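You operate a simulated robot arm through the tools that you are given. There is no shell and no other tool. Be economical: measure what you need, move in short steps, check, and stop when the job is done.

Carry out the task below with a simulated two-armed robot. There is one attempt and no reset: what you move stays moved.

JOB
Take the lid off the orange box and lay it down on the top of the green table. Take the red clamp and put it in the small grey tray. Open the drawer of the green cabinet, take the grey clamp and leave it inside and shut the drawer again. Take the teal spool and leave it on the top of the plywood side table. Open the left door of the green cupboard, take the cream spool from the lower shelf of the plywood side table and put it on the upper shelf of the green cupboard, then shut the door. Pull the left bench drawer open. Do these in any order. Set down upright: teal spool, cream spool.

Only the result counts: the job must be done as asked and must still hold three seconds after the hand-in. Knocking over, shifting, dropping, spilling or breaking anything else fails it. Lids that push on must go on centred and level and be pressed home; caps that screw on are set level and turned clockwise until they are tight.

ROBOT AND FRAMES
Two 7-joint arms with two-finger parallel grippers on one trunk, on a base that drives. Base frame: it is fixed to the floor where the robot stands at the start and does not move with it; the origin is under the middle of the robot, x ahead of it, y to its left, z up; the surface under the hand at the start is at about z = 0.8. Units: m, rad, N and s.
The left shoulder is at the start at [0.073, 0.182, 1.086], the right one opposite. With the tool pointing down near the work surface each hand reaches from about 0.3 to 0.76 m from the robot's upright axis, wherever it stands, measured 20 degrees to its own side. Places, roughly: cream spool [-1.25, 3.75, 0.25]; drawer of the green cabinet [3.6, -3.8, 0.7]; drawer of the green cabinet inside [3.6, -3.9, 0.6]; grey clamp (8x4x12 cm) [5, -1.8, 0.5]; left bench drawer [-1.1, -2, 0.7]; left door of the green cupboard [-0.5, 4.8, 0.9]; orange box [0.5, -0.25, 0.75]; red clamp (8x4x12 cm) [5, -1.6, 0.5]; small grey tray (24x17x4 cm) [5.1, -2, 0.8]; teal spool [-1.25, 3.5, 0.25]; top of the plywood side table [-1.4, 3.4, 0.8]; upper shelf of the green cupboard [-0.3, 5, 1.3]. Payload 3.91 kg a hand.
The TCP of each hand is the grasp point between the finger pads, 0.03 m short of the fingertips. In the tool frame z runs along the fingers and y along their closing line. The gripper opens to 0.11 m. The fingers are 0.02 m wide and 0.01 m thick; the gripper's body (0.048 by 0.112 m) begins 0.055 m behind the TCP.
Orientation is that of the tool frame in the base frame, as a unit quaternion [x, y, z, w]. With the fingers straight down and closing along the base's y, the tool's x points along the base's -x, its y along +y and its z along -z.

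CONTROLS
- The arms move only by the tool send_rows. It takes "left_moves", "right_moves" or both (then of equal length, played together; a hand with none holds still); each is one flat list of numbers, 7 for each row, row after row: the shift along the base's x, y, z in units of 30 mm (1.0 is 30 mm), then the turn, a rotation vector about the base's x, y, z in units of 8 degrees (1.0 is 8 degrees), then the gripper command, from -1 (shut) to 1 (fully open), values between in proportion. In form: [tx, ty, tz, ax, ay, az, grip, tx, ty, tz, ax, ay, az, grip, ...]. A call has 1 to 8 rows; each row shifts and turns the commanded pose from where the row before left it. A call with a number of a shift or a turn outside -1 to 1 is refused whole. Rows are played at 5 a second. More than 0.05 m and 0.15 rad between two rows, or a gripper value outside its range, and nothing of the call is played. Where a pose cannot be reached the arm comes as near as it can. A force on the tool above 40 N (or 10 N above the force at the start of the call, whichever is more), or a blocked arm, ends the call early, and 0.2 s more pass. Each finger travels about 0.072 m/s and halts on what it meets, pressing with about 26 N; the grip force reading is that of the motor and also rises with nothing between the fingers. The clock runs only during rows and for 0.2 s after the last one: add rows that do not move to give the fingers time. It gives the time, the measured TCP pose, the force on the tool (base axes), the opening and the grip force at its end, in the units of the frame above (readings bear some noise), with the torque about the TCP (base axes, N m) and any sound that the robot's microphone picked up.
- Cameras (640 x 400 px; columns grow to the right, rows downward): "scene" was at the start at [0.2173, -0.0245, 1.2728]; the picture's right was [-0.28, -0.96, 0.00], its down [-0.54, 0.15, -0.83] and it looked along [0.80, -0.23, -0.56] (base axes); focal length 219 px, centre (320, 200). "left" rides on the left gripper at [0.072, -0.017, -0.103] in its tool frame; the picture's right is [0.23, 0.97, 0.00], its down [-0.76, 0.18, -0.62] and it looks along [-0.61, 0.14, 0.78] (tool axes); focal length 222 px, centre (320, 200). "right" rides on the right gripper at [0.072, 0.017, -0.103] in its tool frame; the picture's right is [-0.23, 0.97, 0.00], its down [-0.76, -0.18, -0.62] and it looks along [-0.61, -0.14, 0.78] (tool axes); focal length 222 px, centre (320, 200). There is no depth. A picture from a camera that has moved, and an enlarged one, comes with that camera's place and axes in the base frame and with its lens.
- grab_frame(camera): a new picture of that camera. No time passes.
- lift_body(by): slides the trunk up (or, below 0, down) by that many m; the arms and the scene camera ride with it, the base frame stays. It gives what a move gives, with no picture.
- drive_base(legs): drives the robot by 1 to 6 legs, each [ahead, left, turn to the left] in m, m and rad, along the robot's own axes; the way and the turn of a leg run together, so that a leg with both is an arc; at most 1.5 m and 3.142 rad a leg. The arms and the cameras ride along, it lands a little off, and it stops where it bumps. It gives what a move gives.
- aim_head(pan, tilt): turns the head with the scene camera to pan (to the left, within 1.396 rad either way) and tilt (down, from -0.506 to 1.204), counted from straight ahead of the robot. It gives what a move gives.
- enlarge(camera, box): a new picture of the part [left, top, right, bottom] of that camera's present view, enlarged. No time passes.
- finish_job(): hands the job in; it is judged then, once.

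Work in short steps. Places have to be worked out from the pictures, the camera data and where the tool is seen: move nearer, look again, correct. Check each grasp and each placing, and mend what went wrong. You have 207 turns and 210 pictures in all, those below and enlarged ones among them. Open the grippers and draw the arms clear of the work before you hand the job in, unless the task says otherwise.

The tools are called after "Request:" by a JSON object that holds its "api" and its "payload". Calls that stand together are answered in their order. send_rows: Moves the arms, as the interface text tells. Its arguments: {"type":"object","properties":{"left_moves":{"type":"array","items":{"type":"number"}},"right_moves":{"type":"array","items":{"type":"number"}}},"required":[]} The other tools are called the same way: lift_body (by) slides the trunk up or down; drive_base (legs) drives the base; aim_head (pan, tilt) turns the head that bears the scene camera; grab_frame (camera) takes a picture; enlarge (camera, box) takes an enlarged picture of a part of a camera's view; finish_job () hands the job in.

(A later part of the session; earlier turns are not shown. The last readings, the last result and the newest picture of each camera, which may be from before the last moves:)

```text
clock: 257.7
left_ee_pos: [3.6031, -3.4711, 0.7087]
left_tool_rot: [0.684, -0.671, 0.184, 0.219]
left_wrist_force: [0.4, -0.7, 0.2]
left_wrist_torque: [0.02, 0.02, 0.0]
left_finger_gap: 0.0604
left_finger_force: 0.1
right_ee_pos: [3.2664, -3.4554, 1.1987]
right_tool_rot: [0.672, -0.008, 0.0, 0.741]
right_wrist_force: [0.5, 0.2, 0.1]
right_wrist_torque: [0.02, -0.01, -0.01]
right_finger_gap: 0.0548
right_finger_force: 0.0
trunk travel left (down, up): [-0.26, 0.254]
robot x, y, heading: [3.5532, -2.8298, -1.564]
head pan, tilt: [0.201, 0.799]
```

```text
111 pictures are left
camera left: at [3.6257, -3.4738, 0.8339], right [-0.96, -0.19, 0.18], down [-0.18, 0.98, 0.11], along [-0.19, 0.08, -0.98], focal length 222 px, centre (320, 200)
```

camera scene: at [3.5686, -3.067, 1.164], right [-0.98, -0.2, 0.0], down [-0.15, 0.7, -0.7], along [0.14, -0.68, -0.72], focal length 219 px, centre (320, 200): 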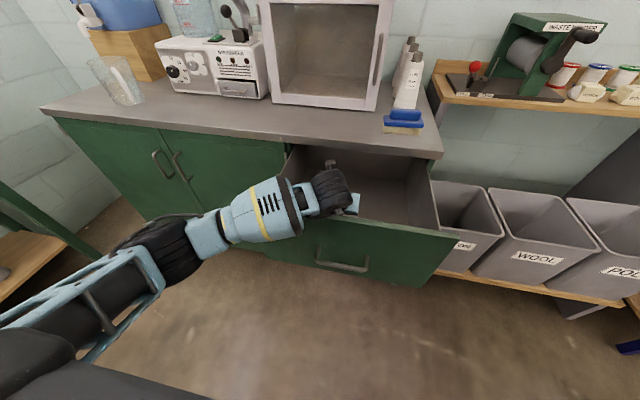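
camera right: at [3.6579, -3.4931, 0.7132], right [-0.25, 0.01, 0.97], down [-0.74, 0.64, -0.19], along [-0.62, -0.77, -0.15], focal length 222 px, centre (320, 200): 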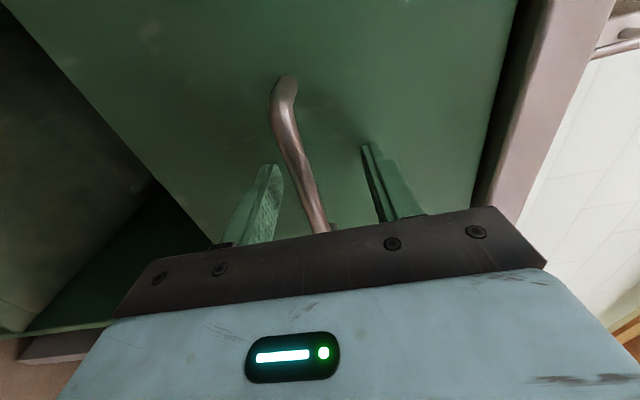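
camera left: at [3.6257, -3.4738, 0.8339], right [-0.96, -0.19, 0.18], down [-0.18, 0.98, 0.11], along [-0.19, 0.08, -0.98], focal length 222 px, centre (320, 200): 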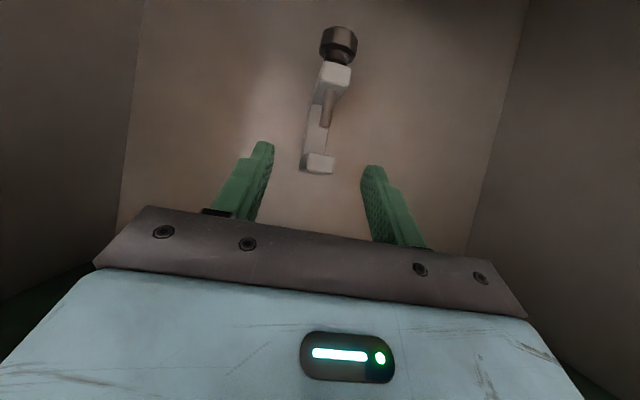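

The clamp lies in the drawer. I'm lifting the left hand out and then backing the base off.

Request:
{"api": "send_rows", "payload": {"left_moves": [0, 0, 0.9, 0, 0, 0, 0, 0, 0, 0.9, 0, 0, 0, 0, 0, 0, 0.9, 0, 0, 0, 0, 0, 0, 0.9, 0, 0, 0, 0, 0, 0, 0.9, 0, 0, 0, 0, 0, 0, 0.9, 0, 0, 0, 0, 0, 0, 0.9, 0, 0, 0, 0, 0, 0, 0.9, 0, 0, 0, 0]}}

Request:
{"api": "drive_base", "payload": {"legs": [[-0.28, 0, 0]]}}

Request:
{"api": "send_rows", "payload": {"left_moves": [0.3, 0, 0.9, 0, 0, 0, 0, 0.3, 0, 0.9, 0, 0, 0, 0, 0.3, 0, 0.9, 0, 0, 0, 0, 0.3, 0, 0.9, 0, 0, 0, 0, 0.3, 0, 0.9, 0, 0, 0, 0, 0.3, 0, 0.9, 0, 0, 0, 0, 0.3, 0, 0.9, 0, 0, 0, 0, 0, 0, 0, 0, 0, 0, 0], "right_moves": [0.8, 0, -0.8, 0, 0, 0, -1, 0.8, 0, -0.8, 0, 0, 0, -1, 0.8, 0, -0.8, 0, 0, 0, -1, 0.8, 0, -0.8, 0, 0, 0, -1, 0.8, 0, -0.8, 0, 0, 0, -1, 0.4, 0, -0.8, 0, 0, 0, -1, 0, 0, -0.8, 0, 0, 0, -1, 0, 0, 0, 0, 0, 0, -1]}}

Request:
{"api": "grab_frame", "payload": {"camera": "scene"}}

```text
clock: 259.5
left_ee_pos: [3.6036, -3.4703, 0.9237]
left_tool_rot: [0.684, -0.672, 0.182, 0.218]
left_wrist_force: [0.6, 0.8, 0.3]
left_wrist_torque: [0.01, -0.01, 0.0]
left_finger_gap: 0.0548
left_finger_force: 0.1
right_ee_pos: [3.2659, -3.4596, 1.1977]
right_tool_rot: [0.672, -0.008, 0.0, 0.74]
right_wrist_force: [-1.0, -1.1, 0.5]
right_wrist_torque: [0.01, -0.01, 0.0]
right_finger_gap: 0.0551
right_finger_force: 0.1
trunk travel left (down, up): [-0.26, 0.254]
robot x, y, heading: [3.5522, -2.8316, -1.569]
head pan, tilt: [0.201, 0.799]
```

```text
clock: 261.5
left_ee_pos: [3.6028, -3.2231, 0.9144]
left_tool_rot: [0.686, -0.672, 0.179, 0.212]
left_wrist_force: [0.0, -0.3, -1.0]
left_wrist_torque: [-0.02, -0.03, 0.01]
left_finger_gap: 0.0554
left_finger_force: 0.1
right_ee_pos: [3.2643, -3.2143, 1.1878]
right_tool_rot: [0.678, -0.008, -0.001, 0.735]
right_wrist_force: [0.2, 0.4, -0.7]
right_wrist_torque: [-0.01, 0.01, 0.01]
right_finger_gap: 0.0549
right_finger_force: 0.1
trunk travel left (down, up): [-0.26, 0.254]
robot x, y, heading: [3.55, -2.5706, -1.568]
head pan, tilt: [0.201, 0.799]
stopped in leg 1: the robot was blocked; the commanded pose is now the measured one
```

```text
clock: 263.3
left_ee_pos: [3.6649, -3.2271, 1.1011]
left_tool_rot: [0.687, -0.672, 0.178, 0.211]
left_wrist_force: [0.5, 0.7, 0.0]
left_wrist_torque: [0.03, 0.01, 0.02]
left_finger_gap: 0.0551
left_finger_force: 0.0
right_ee_pos: [3.397, -3.2123, 1.0173]
right_tool_rot: [0.68, -0.008, -0.001, 0.734]
right_wrist_force: [0.8, -1.0, 0.5]
right_wrist_torque: [0.04, 0.01, -0.01]
right_finger_gap: 0.0001
right_finger_force: 26.2
trunk travel left (down, up): [-0.26, 0.254]
robot x, y, heading: [3.5474, -2.5677, -1.565]
head pan, tilt: [0.201, 0.799]
```

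```text
110 pictures are left
camera scene: at [3.5668, -2.8229, 1.161], right [-0.98, -0.2, 0.0], down [-0.15, 0.71, -0.69], along [0.14, -0.67, -0.73], focal length 219 px, centre (320, 200)
```

scene: 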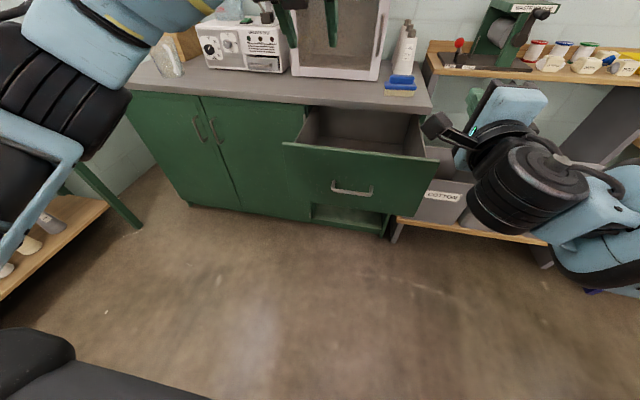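

Slightly pressed against the rack behind. I'm nudging forward and left and lowering the trunk so the closed right fist faces the drawer front.

Request:
{"api": "drive_base", "payload": {"legs": [[0.03, 0.0, 0], [0, 0.14, 0]]}}

Request:
{"api": "lift_body", "payload": {"by": -0.24}}

Request:
{"api": "send_rows", "payload": {"left_moves": [0.2, 0.3, 0.9, 0, 0, 0, 0, 0.2, 0.3, 0.9, 0, 0, 0, 0, 0.2, 0.3, 0.9, 0, 0, 0, 0, 0.2, 0, 0.9, 0, 0, 0, 0, 0.2, 0, 0.9, 0, 0, 0, 0]}}

Request:
{"api": "grab_frame", "payload": {"camera": "right"}}

Request:
{"api": "grab_frame", "payload": {"camera": "scene"}}

```text
clock: 265.6
left_ee_pos: [3.8028, -3.2398, 1.1105]
left_tool_rot: [0.685, -0.671, 0.182, 0.218]
left_wrist_force: [-0.2, 0.8, 0.9]
left_wrist_torque: [0.02, -0.02, 0.02]
left_finger_gap: 0.0546
left_finger_force: 0.0
right_ee_pos: [3.5348, -3.2251, 1.0276]
right_tool_rot: [0.674, -0.008, -0.002, 0.739]
right_wrist_force: [-0.6, 0.5, 0.6]
right_wrist_torque: [0.02, 0.0, -0.03]
right_finger_gap: 0.0
right_finger_force: 25.6
trunk travel left (down, up): [-0.26, 0.254]
robot x, y, heading: [3.6881, -2.5968, -1.564]
head pan, tilt: [0.201, 0.799]
```

```text
clock: 268.1
left_ee_pos: [3.8037, -3.2395, 0.8714]
left_tool_rot: [0.684, -0.672, 0.183, 0.217]
left_wrist_force: [-0.7, 0.2, -0.5]
left_wrist_torque: [0.0, -0.02, 0.01]
left_finger_gap: 0.0549
left_finger_force: 0.1
right_ee_pos: [3.5337, -3.2264, 0.7876]
right_tool_rot: [0.673, -0.008, -0.001, 0.739]
right_wrist_force: [-0.6, -0.1, 0.3]
right_wrist_torque: [-0.02, 0.01, 0.01]
right_finger_gap: 0.0001
right_finger_force: 25.5
trunk travel left (down, up): [-0.02, 0.494]
robot x, y, heading: [3.6891, -2.6007, -1.572]
head pan, tilt: [0.201, 0.799]
```

```text
clock: 269.3
left_ee_pos: [3.8337, -3.2152, 1.0003]
left_tool_rot: [0.685, -0.671, 0.183, 0.218]
left_wrist_force: [-0.7, 0.1, 0.0]
left_wrist_torque: [0.0, -0.01, 0.01]
left_finger_gap: 0.0549
left_finger_force: 0.1
left hand out of reach, approached as far as the arm can: row 5
right_ee_pos: [3.5338, -3.2258, 0.7871]
right_tool_rot: [0.674, -0.009, -0.001, 0.739]
right_wrist_force: [-0.1, 0.4, 0.2]
right_wrist_torque: [-0.01, 0.01, -0.03]
right_finger_gap: 0.0002
right_finger_force: 25.6
trunk travel left (down, up): [-0.02, 0.494]
robot x, y, heading: [3.6903, -2.5992, -1.567]
head pan, tilt: [0.201, 0.799]
```

```text
109 pictures are left
camera right: at [3.608, -3.1238, 0.7957], right [-0.24, 0.09, 0.97], down [-0.75, 0.61, -0.24], along [-0.62, -0.78, -0.08], focal length 222 px, centre (320, 200)
```

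right: 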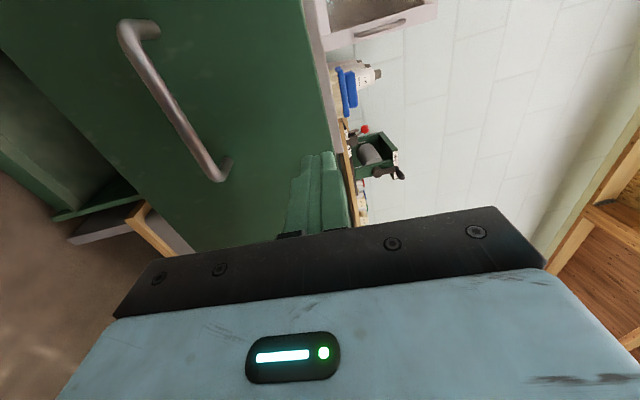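

```text
108 pictures are left
camera scene: at [3.7053, -2.9219, 0.9014], right [-0.98, -0.2, 0.0], down [-0.15, 0.7, -0.7], along [0.14, -0.68, -0.72], focal length 219 px, centre (320, 200)
```

scene: 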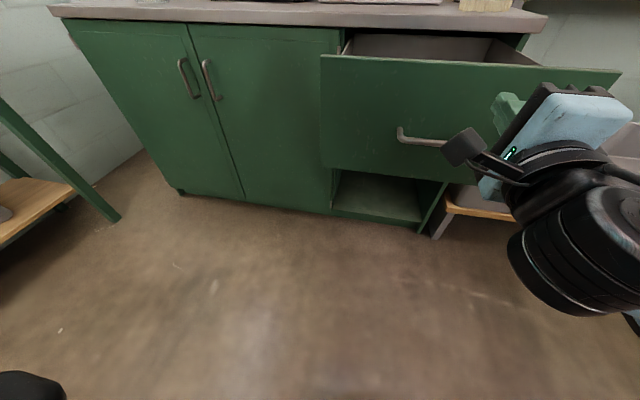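

The fist is a bit high. I'm lowering 5 cm and then driving forward to push the drawer in.

Request:
{"api": "send_rows", "payload": {"right_moves": [0, 0, -0.6, 0, 0, 0, -1, 0, 0, -0.6, 0, 0, 0, -1, 0, 0, -0.5, 0, 0, 0, -1]}}

Request:
{"api": "drive_base", "payload": {"legs": [[0.2, 0, 0]]}}

Request:
{"api": "grab_frame", "payload": {"camera": "scene"}}

```text
clock: 270.1
left_ee_pos: [3.8328, -3.2149, 1.0015]
left_tool_rot: [0.685, -0.671, 0.183, 0.218]
left_wrist_force: [-0.5, -0.4, -0.3]
left_wrist_torque: [0.03, 0.01, 0.03]
left_finger_gap: 0.0549
left_finger_force: 0.0
right_ee_pos: [3.5335, -3.2256, 0.7358]
right_tool_rot: [0.673, -0.008, 0.0, 0.739]
right_wrist_force: [1.3, 0.0, 0.3]
right_wrist_torque: [0.02, -0.02, 0.0]
right_finger_gap: 0.0002
right_finger_force: 26.4
trunk travel left (down, up): [-0.02, 0.494]
robot x, y, heading: [3.687, -2.5985, -1.565]
head pan, tilt: [0.201, 0.799]
```

```text
clock: 271.7
left_ee_pos: [3.8358, -3.416, 1.0003]
left_tool_rot: [0.685, -0.671, 0.182, 0.218]
left_wrist_force: [0.5, -0.6, 0.0]
left_wrist_torque: [0.0, 0.03, 0.03]
left_finger_gap: 0.055
left_finger_force: 0.0
right_ee_pos: [3.5355, -3.4274, 0.736]
right_tool_rot: [0.674, -0.007, 0.0, 0.738]
right_wrist_force: [0.0, -0.1, 0.0]
right_wrist_torque: [0.0, -0.01, 0.02]
right_finger_gap: 0.0
right_finger_force: 26.5
trunk travel left (down, up): [-0.02, 0.494]
robot x, y, heading: [3.6891, -2.7997, -1.563]
head pan, tilt: [0.201, 0.799]
```

```text
107 pictures are left
camera scene: at [3.7069, -3.1223, 0.9013], right [-0.98, -0.2, 0.0], down [-0.15, 0.7, -0.7], along [0.14, -0.68, -0.72], focal length 219 px, centre (320, 200)
```

scene: 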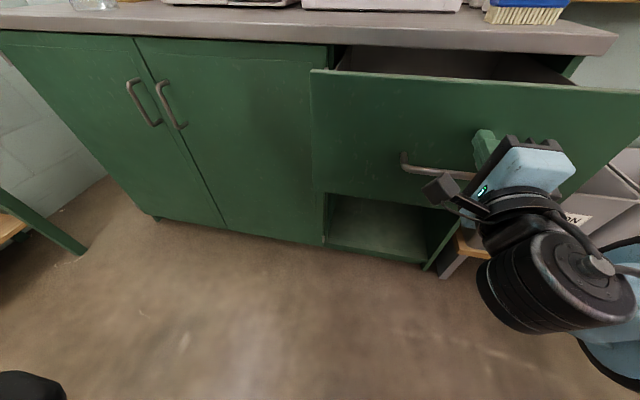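

The drawer is sliding in, and the counter items lie deeper than y=-3.8, so the left hand stays clear. I'm pushing the rest.

Request:
{"api": "drive_base", "payload": {"legs": [[0.15, 0, 0], [0.06, 0, 0]]}}

Request:
{"api": "grab_frame", "payload": {"camera": "scene"}}

```text
clock: 273.6
left_ee_pos: [3.8336, -3.5963, 1.0007]
left_tool_rot: [0.684, -0.672, 0.182, 0.219]
left_wrist_force: [0.6, -0.7, 0.1]
left_wrist_torque: [-0.07, 0.0, -0.04]
left_finger_gap: 0.0549
left_finger_force: 0.0
right_ee_pos: [3.5348, -3.6006, 0.7398]
right_tool_rot: [0.671, -0.007, 0.001, 0.741]
right_wrist_force: [-3.2, 10.8, 1.4]
right_wrist_torque: [-0.01, 0.05, 0.0]
right_finger_gap: 0.0
right_finger_force: 26.0
trunk travel left (down, up): [-0.02, 0.494]
robot x, y, heading: [3.6902, -2.9779, -1.57]
head pan, tilt: [0.201, 0.799]
stopped in leg 2: the force on the tool passed its limit at 152 N (the readings are from after the stop); the commanded pose is now the measured one
```

```text
106 pictures are left
camera scene: at [3.7061, -3.3013, 0.9017], right [-0.98, -0.2, 0.0], down [-0.14, 0.7, -0.7], along [0.14, -0.68, -0.72], focal length 219 px, centre (320, 200)
```

scene: 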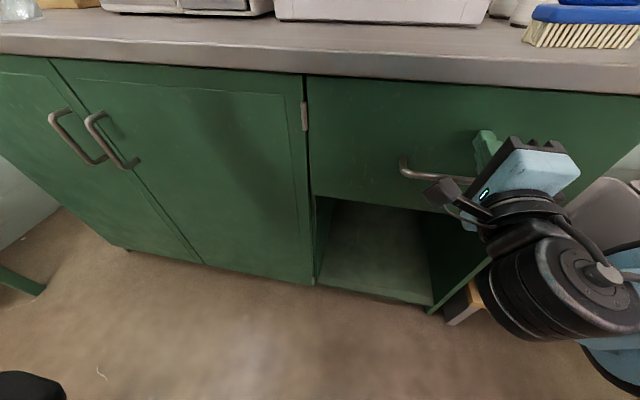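

The drawer is shut flush. I'm backing off and raising the trunk, then turning west to travel back.

Request:
{"api": "drive_base", "payload": {"legs": [[-0.15, 0, 0]]}}

Request:
{"api": "lift_body", "payload": {"by": 0.4}}

Request:
{"api": "drive_base", "payload": {"legs": [[0, 0, -1.57]]}}

Request:
{"api": "aim_head", "payload": {"pan": 0.0, "tilt": 0.4}}

Request:
{"api": "grab_frame", "payload": {"camera": "scene"}}

```text
clock: 274.9
left_ee_pos: [3.8334, -3.4475, 1.0007]
left_tool_rot: [0.683, -0.672, 0.182, 0.219]
left_wrist_force: [-0.2, -0.1, 0.1]
left_wrist_torque: [-0.04, -0.01, 0.01]
left_finger_gap: 0.0551
left_finger_force: 0.0
right_ee_pos: [3.5344, -3.4512, 0.7378]
right_tool_rot: [0.672, -0.009, 0.0, 0.741]
right_wrist_force: [0.0, 0.2, -0.1]
right_wrist_torque: [0.04, -0.02, 0.0]
right_finger_gap: 0.0001
right_finger_force: 26.1
trunk travel left (down, up): [-0.02, 0.494]
robot x, y, heading: [3.6895, -2.8293, -1.567]
head pan, tilt: [0.201, 0.799]
```

```text
clock: 278.8
left_ee_pos: [3.8345, -3.4479, 1.3995]
left_tool_rot: [0.684, -0.672, 0.181, 0.218]
left_wrist_force: [-0.4, -0.4, -0.5]
left_wrist_torque: [0.02, 0.03, 0.02]
left_finger_gap: 0.055
left_finger_force: 0.0
right_ee_pos: [3.5346, -3.3809, 1.2875]
right_tool_rot: [0.558, -0.008, -0.001, 0.83]
right_wrist_force: [0.2, 0.0, -0.3]
right_wrist_torque: [0.0, 0.0, 0.01]
right_finger_gap: 0.0
right_finger_force: 26.2
trunk travel left (down, up): [-0.42, 0.094]
robot x, y, heading: [3.6916, -2.8314, -1.568]
head pan, tilt: [0.201, 0.799]
```

```text
clock: 283.0
left_ee_pos: [3.071, -2.9714, 1.4001]
left_tool_rot: [-0.005, 0.959, 0.027, -0.283]
left_wrist_force: [-0.3, 0.3, 0.0]
left_wrist_torque: [0.01, 0.01, 0.02]
left_finger_gap: 0.0552
left_finger_force: 0.1
right_ee_pos: [3.1418, -2.6725, 1.2878]
right_tool_rot: [-0.388, 0.401, 0.59, -0.584]
right_wrist_force: [0.2, -1.0, 0.2]
right_wrist_torque: [-0.01, 0.02, -0.01]
right_finger_gap: 0.0001
right_finger_force: 26.0
trunk travel left (down, up): [-0.42, 0.094]
robot x, y, heading: [3.6904, -2.8335, 3.131]
head pan, tilt: [0.201, 0.799]
```

```text
clock: 283.9
left_ee_pos: [3.0712, -2.971, 1.401]
left_tool_rot: [-0.006, 0.959, 0.027, -0.282]
left_wrist_force: [-0.2, 0.0, 0.6]
left_wrist_torque: [-0.02, 0.02, 0.0]
left_finger_gap: 0.0549
left_finger_force: 0.0
right_ee_pos: [3.1414, -2.6724, 1.2878]
right_tool_rot: [-0.387, 0.402, 0.59, -0.584]
right_wrist_force: [-0.5, -0.2, 0.2]
right_wrist_torque: [0.02, 0.01, 0.01]
right_finger_gap: 0.0
right_finger_force: 26.1
trunk travel left (down, up): [-0.42, 0.094]
robot x, y, heading: [3.69, -2.827, 3.133]
head pan, tilt: [0.0, 0.4]
```

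```text
105 pictures are left
camera scene: at [3.4927, -2.8292, 1.3682], right [0.01, 1.0, 0.0], down [0.39, 0.0, -0.92], along [-0.92, 0.01, -0.39], focal length 219 px, centre (320, 200)
```

scene: 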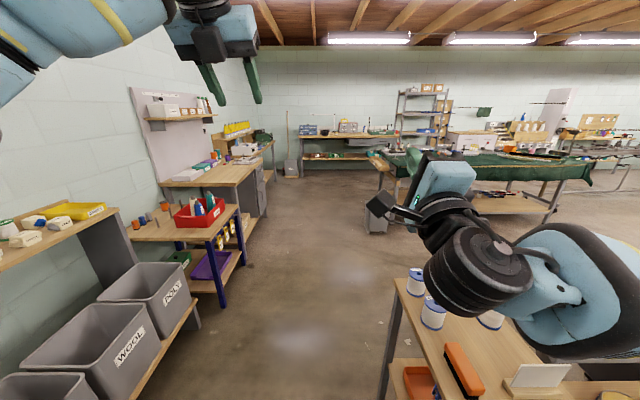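

The corridor is visible. I'm shifting a bit left and driving west.

Request:
{"api": "drive_base", "payload": {"legs": [[0.4, 0.1, 0], [1.5, 0, 0], [1.5, 0, 0]]}}

Request:
{"api": "grab_frame", "payload": {"camera": "scene"}}

```text
clock: 300.6
left_ee_pos: [-0.3652, -3.0259, 1.4012]
left_tool_rot: [0.004, 0.959, 0.029, -0.283]
left_wrist_force: [0.5, -0.2, 0.3]
left_wrist_torque: [0.0, 0.03, 0.02]
left_finger_gap: 0.0548
left_finger_force: 0.1
right_ee_pos: [-0.2898, -2.7279, 1.2871]
right_tool_rot: [-0.384, 0.405, 0.594, -0.579]
right_wrist_force: [0.2, -0.2, 0.1]
right_wrist_torque: [0.02, 0.0, -0.02]
right_finger_gap: 0.0001
right_finger_force: 26.4
trunk travel left (down, up): [-0.42, 0.094]
robot x, y, heading: [0.2545, -2.8948, 3.113]
head pan, tilt: [0.0, 0.4]
```

```text
104 pictures are left
camera scene: at [0.0591, -2.8915, 1.3683], right [0.02, 1.0, 0.0], down [0.39, -0.01, -0.92], along [-0.92, 0.02, -0.39], focal length 219 px, centre (320, 200)
```

scene: 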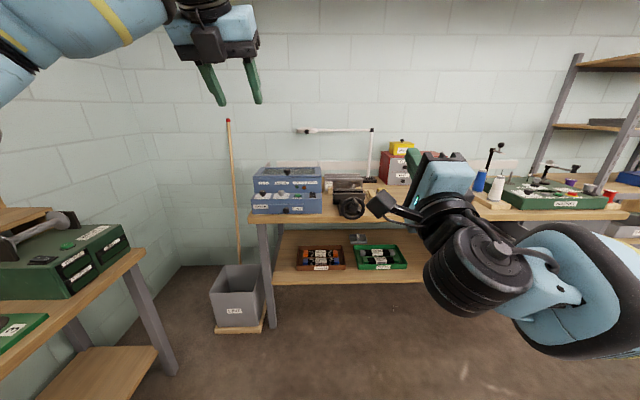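

I'm turning to face north, then sidestepping left to x≈-0.22 for the passage.

Request:
{"api": "drive_base", "payload": {"legs": [[0, 0, -1.542], [0, 0.47, 0]]}}

Request:
{"api": "grab_frame", "payload": {"camera": "scene"}}

```text
clock: 309.0
left_ee_pos: [-0.3707, -2.2931, 1.4019]
left_tool_rot: [0.664, 0.691, 0.217, -0.184]
left_wrist_force: [0.4, 0.2, 0.0]
left_wrist_torque: [0.0, -0.01, 0.0]
left_finger_gap: 0.0552
left_finger_force: 0.0
right_ee_pos: [-0.0712, -2.3551, 1.2874]
right_tool_rot: [0.002, 0.558, 0.83, -0.009]
right_wrist_force: [-0.9, 0.9, 0.8]
right_wrist_torque: [-0.02, 0.0, -0.01]
right_finger_gap: 0.0
right_finger_force: 26.1
trunk travel left (down, up): [-0.42, 0.094]
robot x, y, heading: [-0.2134, -2.9085, 1.593]
head pan, tilt: [0.0, 0.4]
```

```text
103 pictures are left
camera scene: at [-0.2181, -2.71, 1.3683], right [1.0, 0.02, 0.0], down [0.01, -0.39, -0.92], along [-0.02, 0.92, -0.39], focal length 219 px, centre (320, 200)
```

scene: 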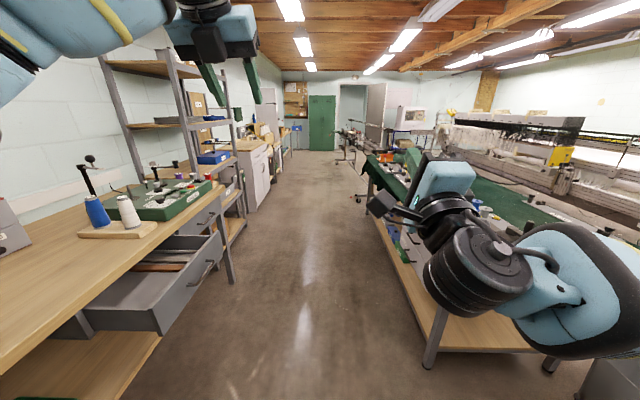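

The corridor north is clear and the left bench drawer is open as left. I'm driving north.

Request:
{"api": "drive_base", "payload": {"legs": [[1.5, 0, -0.022], [1.5, 0, 0], [1.5, 0, 0]]}}

Request:
{"api": "grab_frame", "payload": {"camera": "scene"}}

```text
clock: 330.6
left_ee_pos: [-0.4, 2.2259, 1.3988]
left_tool_rot: [0.672, 0.684, 0.218, -0.182]
left_wrist_force: [0.7, 0.0, 0.0]
left_wrist_torque: [0.0, -0.02, 0.0]
left_finger_gap: 0.0551
left_finger_force: 0.0
right_ee_pos: [-0.0998, 2.1587, 1.2873]
right_tool_rot: [0.007, 0.557, 0.83, -0.001]
right_wrist_force: [-0.4, -0.7, 0.5]
right_wrist_torque: [0.01, 0.01, 0.04]
right_finger_gap: 0.0
right_finger_force: 25.6
trunk travel left (down, up): [-0.42, 0.094]
robot x, y, heading: [-0.2523, 1.6111, 1.573]
head pan, tilt: [0.0, 0.4]
```

```text
102 pictures are left
camera scene: at [-0.2531, 1.8062, 1.3683], right [1.0, 0.0, 0.0], down [0.0, -0.39, -0.92], along [0.0, 0.92, -0.39], focal length 219 px, centre (320, 200)
```

scene: 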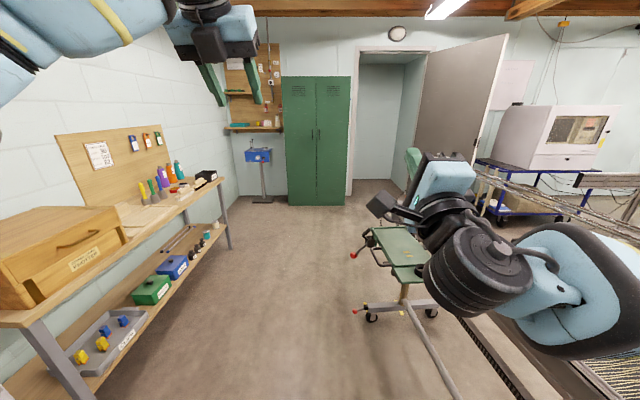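

The plywood side table is on the left with spools on its lower shelf at the far end. I'm shifting left past the stool and driving on to y≈3.3.

Request:
{"api": "drive_base", "payload": {"legs": [[0.3, 0.13, 0], [1.4, 0, 0], [0, 0, 1.57]]}}

Request:
{"api": "aim_head", "payload": {"pan": 0.0, "tilt": 0.75}}

Request:
{"api": "grab_frame", "payload": {"camera": "scene"}}

```text
clock: 343.2
left_ee_pos: [-1.0152, 3.1244, 1.3991]
left_tool_rot: [-0.042, 0.958, 0.016, -0.284]
left_wrist_force: [0.0, -0.1, -0.1]
left_wrist_torque: [-0.04, 0.02, 0.01]
left_finger_gap: 0.0549
left_finger_force: 0.2
right_ee_pos: [-0.9686, 3.4284, 1.2884]
right_tool_rot: [0.402, -0.386, -0.567, 0.606]
right_wrist_force: [-0.9, -0.1, 0.9]
right_wrist_torque: [0.01, 0.03, -0.01]
right_finger_gap: 0.0001
right_finger_force: 26.4
trunk travel left (down, up): [-0.42, 0.094]
robot x, y, heading: [-0.4108, 3.3123, -3.07]
head pan, tilt: [0.0, 0.4]
```

```text
clock: 344.0
left_ee_pos: [-1.015, 3.1253, 1.4005]
left_tool_rot: [-0.041, 0.958, 0.016, -0.284]
left_wrist_force: [0.2, 0.4, -0.8]
left_wrist_torque: [-0.01, 0.0, -0.01]
left_finger_gap: 0.0551
left_finger_force: 0.1
right_ee_pos: [-0.9681, 3.4296, 1.2878]
right_tool_rot: [0.403, -0.386, -0.566, 0.607]
right_wrist_force: [-0.5, 0.8, 0.5]
right_wrist_torque: [0.0, -0.01, 0.0]
right_finger_gap: 0.0
right_finger_force: 26.1
trunk travel left (down, up): [-0.42, 0.094]
robot x, y, heading: [-0.4079, 3.3078, -3.075]
head pan, tilt: [0.0, 0.75]
```

```text
101 pictures are left
camera scene: at [-0.5957, 3.2988, 1.3372], right [-0.07, 1.0, 0.0], down [0.68, 0.05, -0.73], along [-0.73, -0.05, -0.68], focal length 219 px, centre (320, 200)
```

scene: 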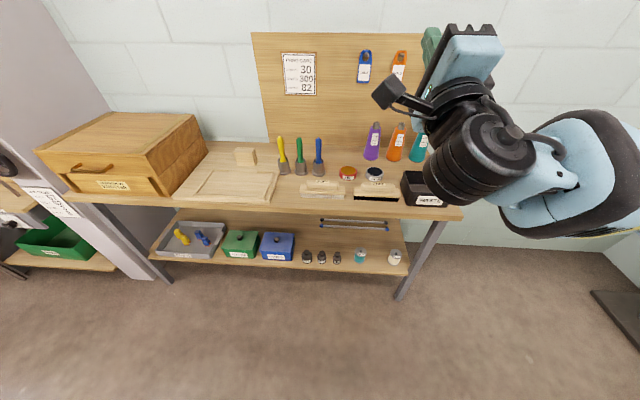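

Teal spool near [-1.29,3.48], cream near [-1.30,3.67] on the lower shelf. I'm enlarging.

Request:
{"api": "enlarge", "payload": {"camera": "scene", "box": [290, 180, 450, 300]}}

```text
3.33 times, centred on (370, 240) of scene
camera zoom: at [-0.5957, 3.2988, 1.3372], right [-0.07, 1.0, 0.0], down [0.68, 0.05, -0.73], along [-0.73, -0.05, -0.68], focal length 730 px, centre (153, 67)
```

zoom: 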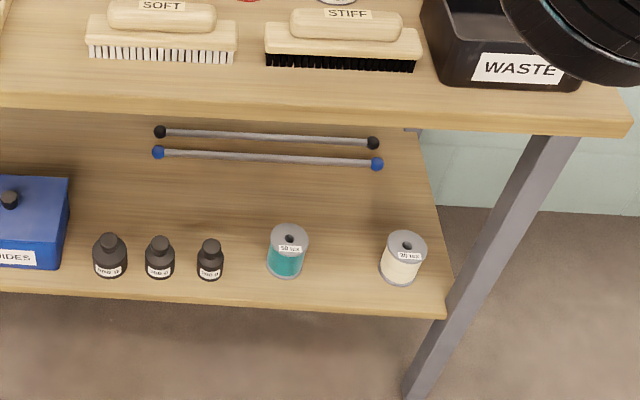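

Shelf height ≈0.29; spool centres about [-1.26,3.47] and [-1.26,3.655]. I'm aligning the base, retracting the right hand upward and lowering the trunk.

Request:
{"api": "drive_base", "payload": {"legs": [[0, -0.19, -0.07]]}}

Request:
{"api": "send_rows", "payload": {"left_moves": [0.3, 0, -1, 0, 0, 0, 0, 0.3, 0, -1, 0, 0, 0, 0, 0, 0, -1, 0, 0, 0, 0, 0, 0, -1, 0, 0, 0, 0, 0, 0, -1, 0, 0, 0, 0, 0, 0, -1, 0, 0, 0, 0, 0, 0, -1, 0, 0, 0, 0, 0, 0, -1, 0, 0, 0, 0], "right_moves": [0.2, 0.2, 0.8, 0, 0, 0, 0, 0.2, 0.2, 0.8, 0, 0, 0, 0, 0.2, 0.2, 0.8, 0, 0, 0, 0, 0.2, 0.2, 0.8, 0, 0, 0, 0, 0.2, 0, 0.8, 0, 0, 0, 0, 0.2, 0, 0.8, 0, 0, 0, 0, 0.2, 0, 0.8, 0, 0, 0, 0, 0.2, 0, 0.8, 0, 0, 0, 0]}}

Request:
{"api": "lift_body", "payload": {"by": -0.4}}

Request:
{"api": "grab_frame", "payload": {"camera": "scene"}}

```text
clock: 346.3
left_ee_pos: [-1.0325, 3.3563, 1.4008]
left_tool_rot: [-0.006, 0.958, 0.026, -0.284]
left_wrist_force: [-0.3, 0.9, -0.3]
left_wrist_torque: [0.0, -0.03, -0.03]
left_finger_gap: 0.0549
left_finger_force: 0.1
right_ee_pos: [-0.9645, 3.6553, 1.2875]
right_tool_rot: [-0.388, 0.401, 0.588, -0.585]
right_wrist_force: [-0.3, 1.0, 1.1]
right_wrist_torque: [0.01, 0.05, 0.01]
right_finger_gap: 0.0
right_finger_force: 26.1
trunk travel left (down, up): [-0.42, 0.094]
robot x, y, heading: [-0.4184, 3.5008, 3.136]
head pan, tilt: [0.0, 0.75]
```

```text
clock: 348.1
left_ee_pos: [-1.0159, 3.3561, 1.1602]
left_tool_rot: [-0.007, 0.958, 0.027, -0.284]
left_wrist_force: [-0.7, -0.1, 0.0]
left_wrist_torque: [0.0, -0.02, 0.0]
left_finger_gap: 0.055
left_finger_force: 0.0
right_ee_pos: [-0.9167, 3.6798, 1.48]
right_tool_rot: [-0.389, 0.401, 0.588, -0.585]
right_wrist_force: [-0.8, 0.3, 0.2]
right_wrist_torque: [0.0, 0.01, 0.02]
right_finger_gap: 0.0549
right_finger_force: 0.0
trunk travel left (down, up): [-0.42, 0.094]
robot x, y, heading: [-0.4166, 3.5006, 3.137]
head pan, tilt: [0.0, 0.75]
```

```text
clock: 351.9
left_ee_pos: [-1.015, 3.3562, 0.76]
left_tool_rot: [-0.008, 0.959, 0.027, -0.283]
left_wrist_force: [0.1, -0.3, -0.4]
left_wrist_torque: [0.02, -0.02, 0.02]
left_finger_gap: 0.0551
left_finger_force: 0.1
right_ee_pos: [-0.9223, 3.6867, 1.0774]
right_tool_rot: [-0.385, 0.41, 0.589, -0.58]
right_wrist_force: [-0.2, -0.3, 0.7]
right_wrist_torque: [0.0, -0.03, -0.02]
right_finger_gap: 0.0553
right_finger_force: 0.0
trunk travel left (down, up): [-0.02, 0.494]
robot x, y, heading: [-0.4153, 3.4989, 3.135]
head pan, tilt: [0.0, 0.75]
```

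```text
99 pictures are left
camera scene: at [-0.746, 3.5333, 0.9455], right [0.36, 0.93, 0.0], down [0.28, -0.11, -0.95], along [-0.89, 0.34, -0.3], focal length 219 px, centre (320, 200)
```

scene: 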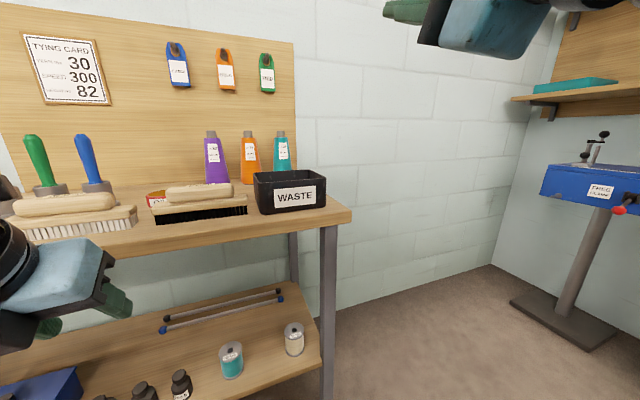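

The head camera has been pushed askew, probably by the right forearm. I'm moving the right hand outward and forward to free it.

Request:
{"api": "send_rows", "payload": {"right_moves": [-0.4, 0.5, -0.5, 0, 0, 0, 0, -0.4, 0.5, -0.5, 0, 0, 0, 0, -0.4, 0.5, -0.5, 0, 0, 0, 0, -0.3, 0.5, 0, 0, 0, 0, 0]}}

Request:
{"api": "grab_frame", "payload": {"camera": "scene"}}

```text
clock: 352.9
left_ee_pos: [-1.0157, 3.3569, 0.7611]
left_tool_rot: [-0.007, 0.959, 0.027, -0.284]
left_wrist_force: [-0.4, 0.2, 1.3]
left_wrist_torque: [0.0, 0.0, 0.03]
left_finger_gap: 0.0548
left_finger_force: 0.0
right_ee_pos: [-0.9602, 3.7398, 1.0357]
right_tool_rot: [-0.387, 0.4, 0.589, -0.586]
right_wrist_force: [-3.9, -3.3, -3.9]
right_wrist_torque: [0.27, 0.4, -0.63]
right_finger_gap: 0.0551
right_finger_force: 0.0
trunk travel left (down, up): [-0.02, 0.494]
robot x, y, heading: [-0.4126, 3.5008, 3.137]
head pan, tilt: [0.0, 0.75]
```

```text
98 pictures are left
camera scene: at [-0.7423, 3.5017, 0.9067], right [0.02, 1.0, 0.0], down [0.67, -0.01, -0.74], along [-0.74, 0.02, -0.67], focal length 219 px, centre (320, 200)
```

scene: 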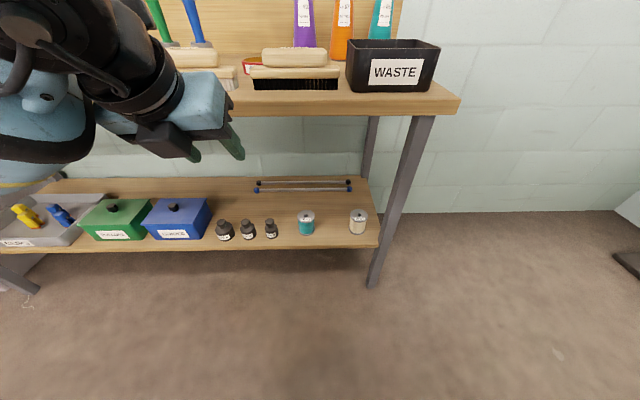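

The head is straight again. Spools refine to teal [-1.264,3.464] and cream [-1.266,3.649]. I'm lowering the left hand in front of the table and easing the pitch to 45°.

Request:
{"api": "send_rows", "payload": {"left_moves": [0.1, 0.45, -0.9, 0, 0.3, 0, 0.5, 0.1, 0.45, -0.9, 0, 0.3, 0, 0.5, 0, 0.45, -0.9, 0, 0.3, 0, 0.5, 0, 0.45, -0.9, 0, 0.3, 0, 0.5, 0, 0.45, -0.9, 0, 0.3, 0, 0.5, 0, 0.45, -0.9, 0, 0, 0, 0.5, 0, 0.45, -0.9, 0, 0, 0, 0.5, 0, 0.4, -0.9, 0, 0, 0, 0.5]}}

Request:
{"api": "grab_frame", "payload": {"camera": "left"}}

Request:
{"api": "grab_frame", "payload": {"camera": "scene"}}

```text
clock: 354.7
left_ee_pos: [-1.0098, 3.4638, 0.5447]
left_tool_rot: [-0.005, 0.924, 0.026, -0.382]
left_wrist_force: [0.7, -0.4, -0.2]
left_wrist_torque: [0.02, -0.01, 0.0]
left_finger_gap: 0.0828
left_finger_force: 0.0
right_ee_pos: [-0.9603, 3.7409, 1.0337]
right_tool_rot: [-0.388, 0.401, 0.589, -0.585]
right_wrist_force: [-2.9, -0.9, -2.2]
right_wrist_torque: [0.19, 0.27, -0.43]
right_finger_gap: 0.0552
right_finger_force: 0.1
trunk travel left (down, up): [-0.02, 0.494]
robot x, y, heading: [-0.4137, 3.4992, 3.137]
head pan, tilt: [0.0, 0.75]
```

```text
97 pictures are left
camera left: at [-0.989, 3.4419, 0.668], right [-0.15, 0.97, 0.21], down [0.98, 0.17, -0.09], along [-0.12, 0.19, -0.97], focal length 222 px, centre (320, 200)
```

left: 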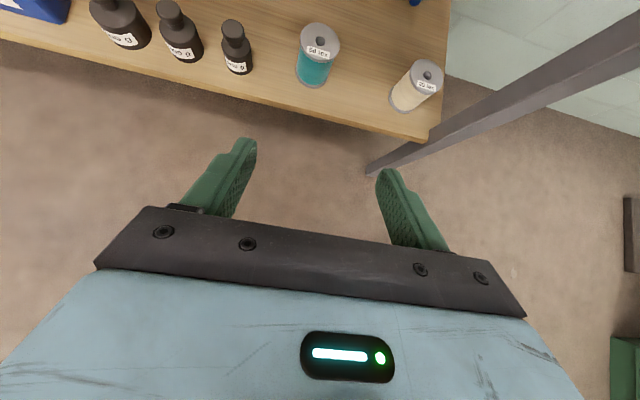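

```text
96 pictures are left
camera scene: at [-0.7422, 3.5011, 0.9063], right [0.02, 1.0, 0.0], down [0.67, -0.01, -0.74], along [-0.74, 0.01, -0.67], focal length 219 px, centre (320, 200)
```

scene: 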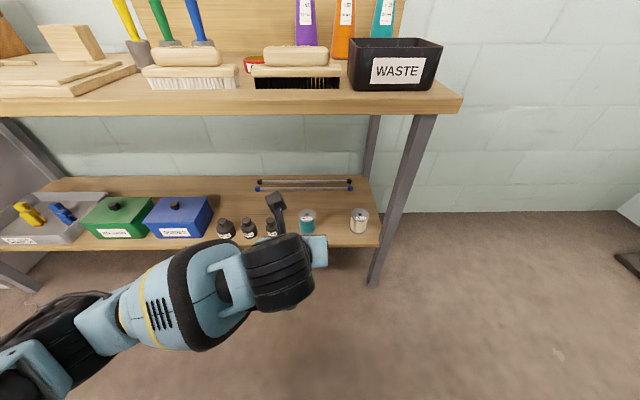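

Teal centre about [-1.262,3.466], top at z≈0.369. I'm approaching diagonally, pausing partway.

Request:
{"api": "send_rows", "payload": {"left_moves": [-0.95, 0, -0.8, 0, 0, 0, 0.5, -0.95, 0, -0.8, 0, 0, 0, 0.5, -0.95, 0, -0.8, 0, 0, 0, 0.5, -0.95, 0.03, -0.8, 0, 0, 0, 0.5, -0.95, 0.03, -0.8, 0, 0, 0, 0.5, -0.95, 0, -0.8, 0, 0, 0, 0.5]}}

Request:
{"api": "grab_frame", "payload": {"camera": "left"}}

```text
clock: 356.1
left_ee_pos: [-1.1811, 3.465, 0.4007]
left_tool_rot: [-0.004, 0.924, 0.026, -0.382]
left_wrist_force: [-0.6, -0.2, 0.4]
left_wrist_torque: [0.01, 0.0, 0.0]
left_finger_gap: 0.0825
left_finger_force: 0.0
right_ee_pos: [-0.9608, 3.7403, 1.0332]
right_tool_rot: [-0.389, 0.4, 0.588, -0.585]
right_wrist_force: [-4.5, -1.5, -1.9]
right_wrist_torque: [0.13, 0.3, -0.43]
right_finger_gap: 0.0551
right_finger_force: 0.0
trunk travel left (down, up): [-0.02, 0.494]
robot x, y, heading: [-0.4181, 3.4982, 3.14]
head pan, tilt: [0.0, 0.75]
```

```text
95 pictures are left
camera left: at [-1.1598, 3.4427, 0.5237], right [-0.15, 0.97, 0.21], down [0.98, 0.17, -0.09], along [-0.12, 0.19, -0.97], focal length 222 px, centre (320, 200)
```

left: 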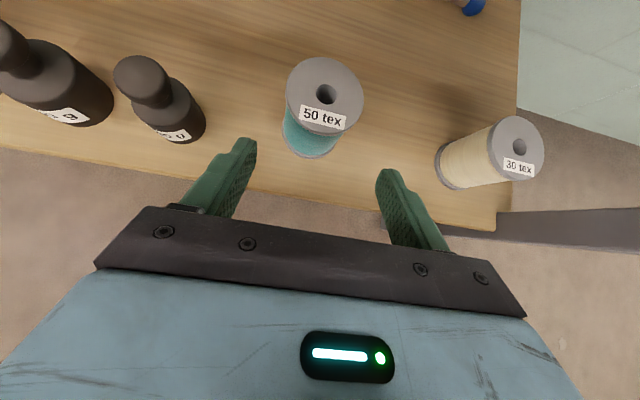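

Aligned. The final approach and grasp.

Request:
{"api": "send_rows", "payload": {"left_moves": [-0.9, 0, -0.75, 0, 0, 0, 0.5, -0.9, 0, -0.75, 0, 0, 0, 0.5, -0.9, 0, -0.72, 0, 0, 0, 0.5, 0, 0, 0, 0, 0, 0, 0.5, 0, 0, 0, 0, 0, 0, -1, 0, 0, 0, 0, 0, 0, -1, 0, 0, 0, 0, 0, 0, -1]}}

Request:
{"api": "grab_frame", "payload": {"camera": "left"}}

```text
clock: 357.7
left_ee_pos: [-1.2463, 3.4615, 0.3426]
left_tool_rot: [-0.004, 0.924, 0.026, -0.382]
left_wrist_force: [1.1, -0.2, 0.0]
left_wrist_torque: [-0.06, 0.0, -0.01]
left_finger_gap: 0.0001
left_finger_force: 26.0
left hand out of reach, approached as far as the arm can: row 3
right_ee_pos: [-0.9596, 3.7406, 1.0341]
right_tool_rot: [-0.388, 0.4, 0.589, -0.585]
right_wrist_force: [-4.7, 0.7, -2.2]
right_wrist_torque: [0.18, 0.26, -0.43]
right_finger_gap: 0.0547
right_finger_force: 0.3
trunk travel left (down, up): [-0.02, 0.494]
robot x, y, heading: [-0.4176, 3.4998, 3.14]
head pan, tilt: [0.0, 0.75]
```

```text
94 pictures are left
camera left: at [-1.2247, 3.4393, 0.4668], right [-0.15, 0.97, 0.21], down [0.98, 0.17, -0.09], along [-0.12, 0.19, -0.97], focal length 222 px, centre (320, 200)
```

left: 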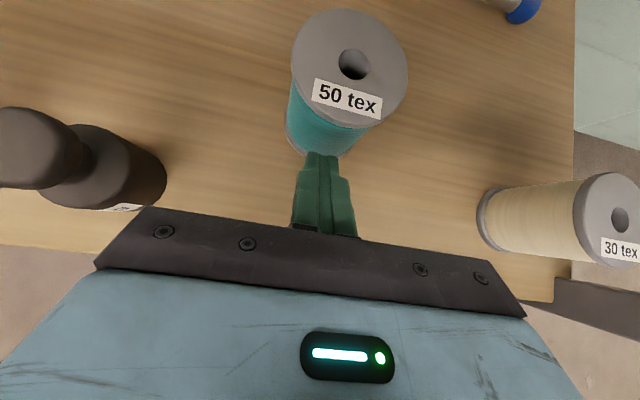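

The fingers closed short of the spool, squeezing it back to about x=-1.305, still upright. I'm opening and viewing again.

Request:
{"api": "send_rows", "payload": {"left_moves": [0.7, 0, 0.6, 0, 0, 0, -1, 0.7, 0, 0.6, 0, 0, 0, 0.5, 0, 0, 0, 0, 0, 0, 0.5, 0, 0, 0, 0, 0, 0, 0.5]}}

Request:
{"api": "drive_base", "payload": {"legs": [[0.07, 0, 0]]}}

Request:
{"api": "grab_frame", "payload": {"camera": "left"}}

```text
clock: 358.7
left_ee_pos: [-1.2038, 3.4627, 0.3802]
left_tool_rot: [-0.005, 0.924, 0.026, -0.381]
left_wrist_force: [-0.1, 0.4, -0.1]
left_wrist_torque: [0.0, 0.0, -0.01]
left_finger_gap: 0.0827
left_finger_force: 0.0
right_ee_pos: [-0.96, 3.7407, 1.0341]
right_tool_rot: [-0.388, 0.399, 0.589, -0.585]
right_wrist_force: [-3.3, -1.3, -2.6]
right_wrist_torque: [0.24, 0.31, -0.42]
right_finger_gap: 0.0551
right_finger_force: 0.1
trunk travel left (down, up): [-0.02, 0.494]
robot x, y, heading: [-0.4153, 3.4991, 3.138]
head pan, tilt: [0.0, 0.75]
```

```text
clock: 359.8
left_ee_pos: [-1.2719, 3.4644, 0.3808]
left_tool_rot: [-0.004, 0.924, 0.027, -0.382]
left_wrist_force: [0.9, 0.3, -0.1]
left_wrist_torque: [-0.02, 0.0, 0.05]
left_finger_gap: 0.0826
left_finger_force: 0.0
right_ee_pos: [-1.0273, 3.7413, 1.0336]
right_tool_rot: [-0.387, 0.401, 0.588, -0.586]
right_wrist_force: [-2.2, -1.7, -2.5]
right_wrist_torque: [0.23, 0.34, -0.39]
right_finger_gap: 0.0553
right_finger_force: 0.0
trunk travel left (down, up): [-0.02, 0.494]
robot x, y, heading: [-0.4804, 3.4972, 3.137]
head pan, tilt: [0.0, 0.75]
```

```text
93 pictures are left
camera left: at [-1.2505, 3.4414, 0.5029], right [-0.15, 0.97, 0.21], down [0.98, 0.17, -0.09], along [-0.12, 0.19, -0.97], focal length 222 px, centre (320, 200)
```

left: 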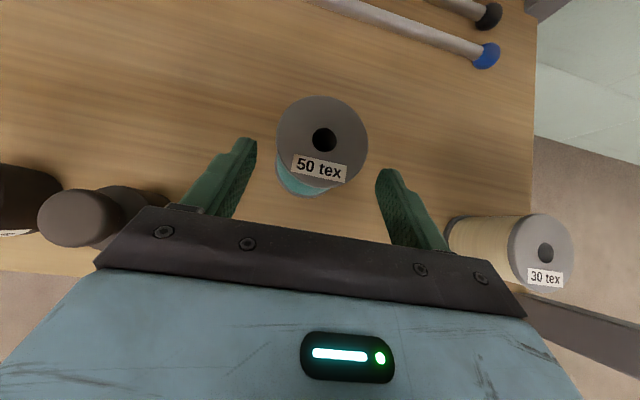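

Spool at [-1.305,3.464]. I'm moving the TCP to it and closing.

Request:
{"api": "send_rows", "payload": {"left_moves": [-0.65, 0, -0.75, 0, 0, 0, 0.5, -0.65, 0, -0.75, 0, 0, 0, 0.5, 0, 0, 0, 0, 0, 0, 0.5]}}

Request:
{"api": "grab_frame", "payload": {"camera": "left"}}

```text
clock: 360.6
left_ee_pos: [-1.3082, 3.4652, 0.3341]
left_tool_rot: [-0.002, 0.924, 0.028, -0.382]
left_wrist_force: [0.5, 0.4, 0.1]
left_wrist_torque: [-0.05, 0.01, -0.03]
left_finger_gap: 0.0826
left_finger_force: 0.1
left hand out of reach, approached as far as the arm can: row 2
right_ee_pos: [-1.0288, 3.7418, 1.0341]
right_tool_rot: [-0.388, 0.402, 0.589, -0.585]
right_wrist_force: [-4.6, 1.0, -2.0]
right_wrist_torque: [0.19, 0.29, -0.36]
right_finger_gap: 0.0547
right_finger_force: 0.0
trunk travel left (down, up): [-0.02, 0.494]
robot x, y, heading: [-0.4804, 3.4972, 3.134]
head pan, tilt: [0.0, 0.75]
```

```text
92 pictures are left
camera left: at [-1.2868, 3.4425, 0.4573], right [-0.15, 0.97, 0.21], down [0.98, 0.17, -0.09], along [-0.12, 0.2, -0.97], focal length 222 px, centre (320, 200)
```

left: 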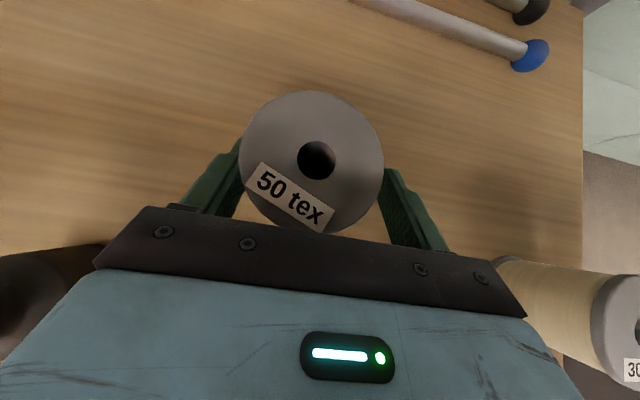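

The spool is between the fingers. I'm closing and testing with a small lift.

Request:
{"api": "send_rows", "payload": {"left_moves": [0, 0, 0, 0, 0, 0, -1, 0, 0, 0, 0, 0, 0, -1, 0, 0, 0, 0, 0, 0, -1, 0, 0, 0.4, 0, 0, 0, -1, 0, 0, 0.5, 0, 0, 0, -1]}}

Request:
{"api": "grab_frame", "payload": {"camera": "left"}}

```text
clock: 361.8
left_ee_pos: [-1.3074, 3.4634, 0.3607]
left_tool_rot: [-0.004, 0.924, 0.027, -0.382]
left_wrist_force: [0.3, 0.0, -1.4]
left_wrist_torque: [0.0, -0.05, 0.01]
left_finger_gap: 0.0575
left_finger_force: 26.4
right_ee_pos: [-1.0289, 3.7407, 1.034]
right_tool_rot: [-0.388, 0.401, 0.589, -0.585]
right_wrist_force: [-5.2, 1.9, -2.0]
right_wrist_torque: [0.17, 0.26, -0.37]
right_finger_gap: 0.055
right_finger_force: 0.1
trunk travel left (down, up): [-0.02, 0.494]
robot x, y, heading: [-0.4848, 3.4969, 3.137]
head pan, tilt: [0.0, 0.75]
```

```text
91 pictures are left
camera left: at [-1.2862, 3.4407, 0.4846], right [-0.15, 0.97, 0.21], down [0.98, 0.17, -0.09], along [-0.12, 0.19, -0.97], focal length 222 px, centre (320, 200)
```

left: 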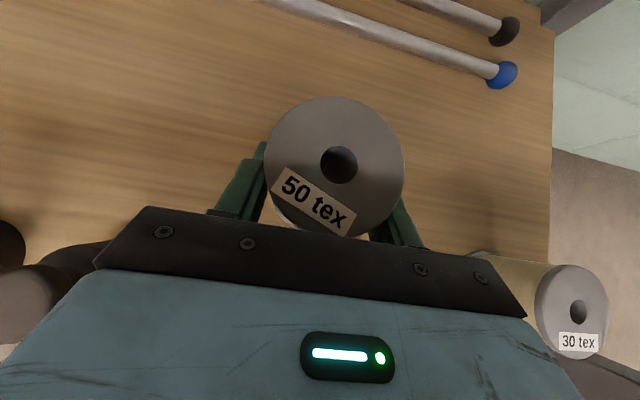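

Held, gap 5.75 cm. I'm backing out from under the table and raising the trunk to look for a free spot on top.

Request:
{"api": "drive_base", "payload": {"legs": [[-0.3, 0, 0]]}}

Request:
{"api": "lift_body", "payload": {"by": 0.4}}

Request:
{"api": "grab_frame", "payload": {"camera": "scene"}}

Request:
{"api": "grab_frame", "payload": {"camera": "left"}}

```text
clock: 363.8
left_ee_pos: [-1.0082, 3.4607, 0.3619]
left_tool_rot: [-0.004, 0.924, 0.027, -0.382]
left_wrist_force: [-0.4, -0.5, -0.7]
left_wrist_torque: [0.01, -0.01, 0.01]
left_finger_gap: 0.0573
left_finger_force: 25.9
right_ee_pos: [-0.7305, 3.7402, 1.0354]
right_tool_rot: [-0.389, 0.4, 0.588, -0.585]
right_wrist_force: [-4.1, -0.7, -3.9]
right_wrist_torque: [0.27, 0.35, -0.35]
right_finger_gap: 0.0553
right_finger_force: 0.0
trunk travel left (down, up): [-0.02, 0.494]
robot x, y, heading: [-0.1845, 3.4986, 3.138]
head pan, tilt: [0.0, 0.75]
```

```text
clock: 367.6
left_ee_pos: [-1.0227, 3.4614, 1.046]
left_tool_rot: [0.001, 0.837, 0.028, -0.546]
left_wrist_force: [-0.1, -0.3, -0.6]
left_wrist_torque: [-0.04, -0.03, 0.02]
left_finger_gap: 0.0567
left_finger_force: 25.6
right_ee_pos: [-0.7305, 3.7397, 1.4349]
right_tool_rot: [-0.39, 0.401, 0.588, -0.585]
right_wrist_force: [0.0, -0.6, 0.5]
right_wrist_torque: [-0.01, 0.0, -0.02]
right_finger_gap: 0.0553
right_finger_force: 0.1
trunk travel left (down, up): [-0.42, 0.094]
robot x, y, heading: [-0.1848, 3.4982, 3.132]
head pan, tilt: [0.0, 0.75]
```

```text
90 pictures are left
camera scene: at [-0.3725, 3.4988, 1.3371], right [0.0, 1.0, 0.0], down [0.68, 0.0, -0.73], along [-0.73, 0.0, -0.68], focal length 219 px, centre (320, 200)
```

scene: 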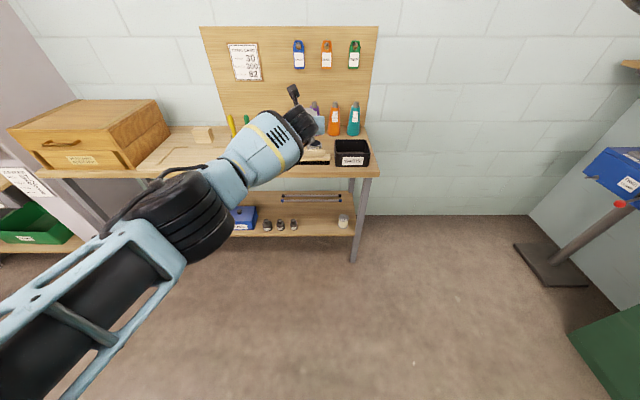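

```text
89 pictures are left
camera left: at [-0.958, 3.4392, 1.1533], right [-0.06, 0.97, 0.25], down [0.88, 0.17, -0.44], along [-0.47, 0.2, -0.86], focal length 222 px, centre (320, 200)
```

left: 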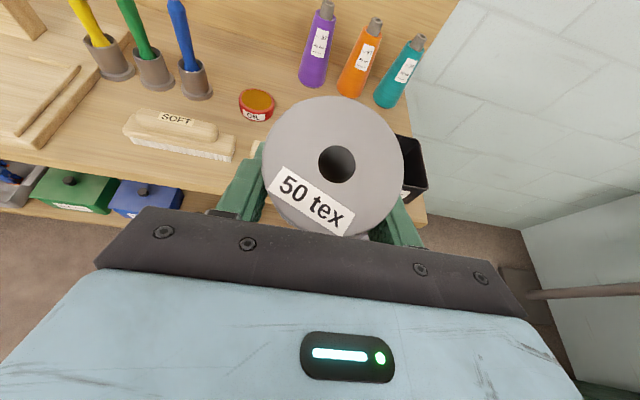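

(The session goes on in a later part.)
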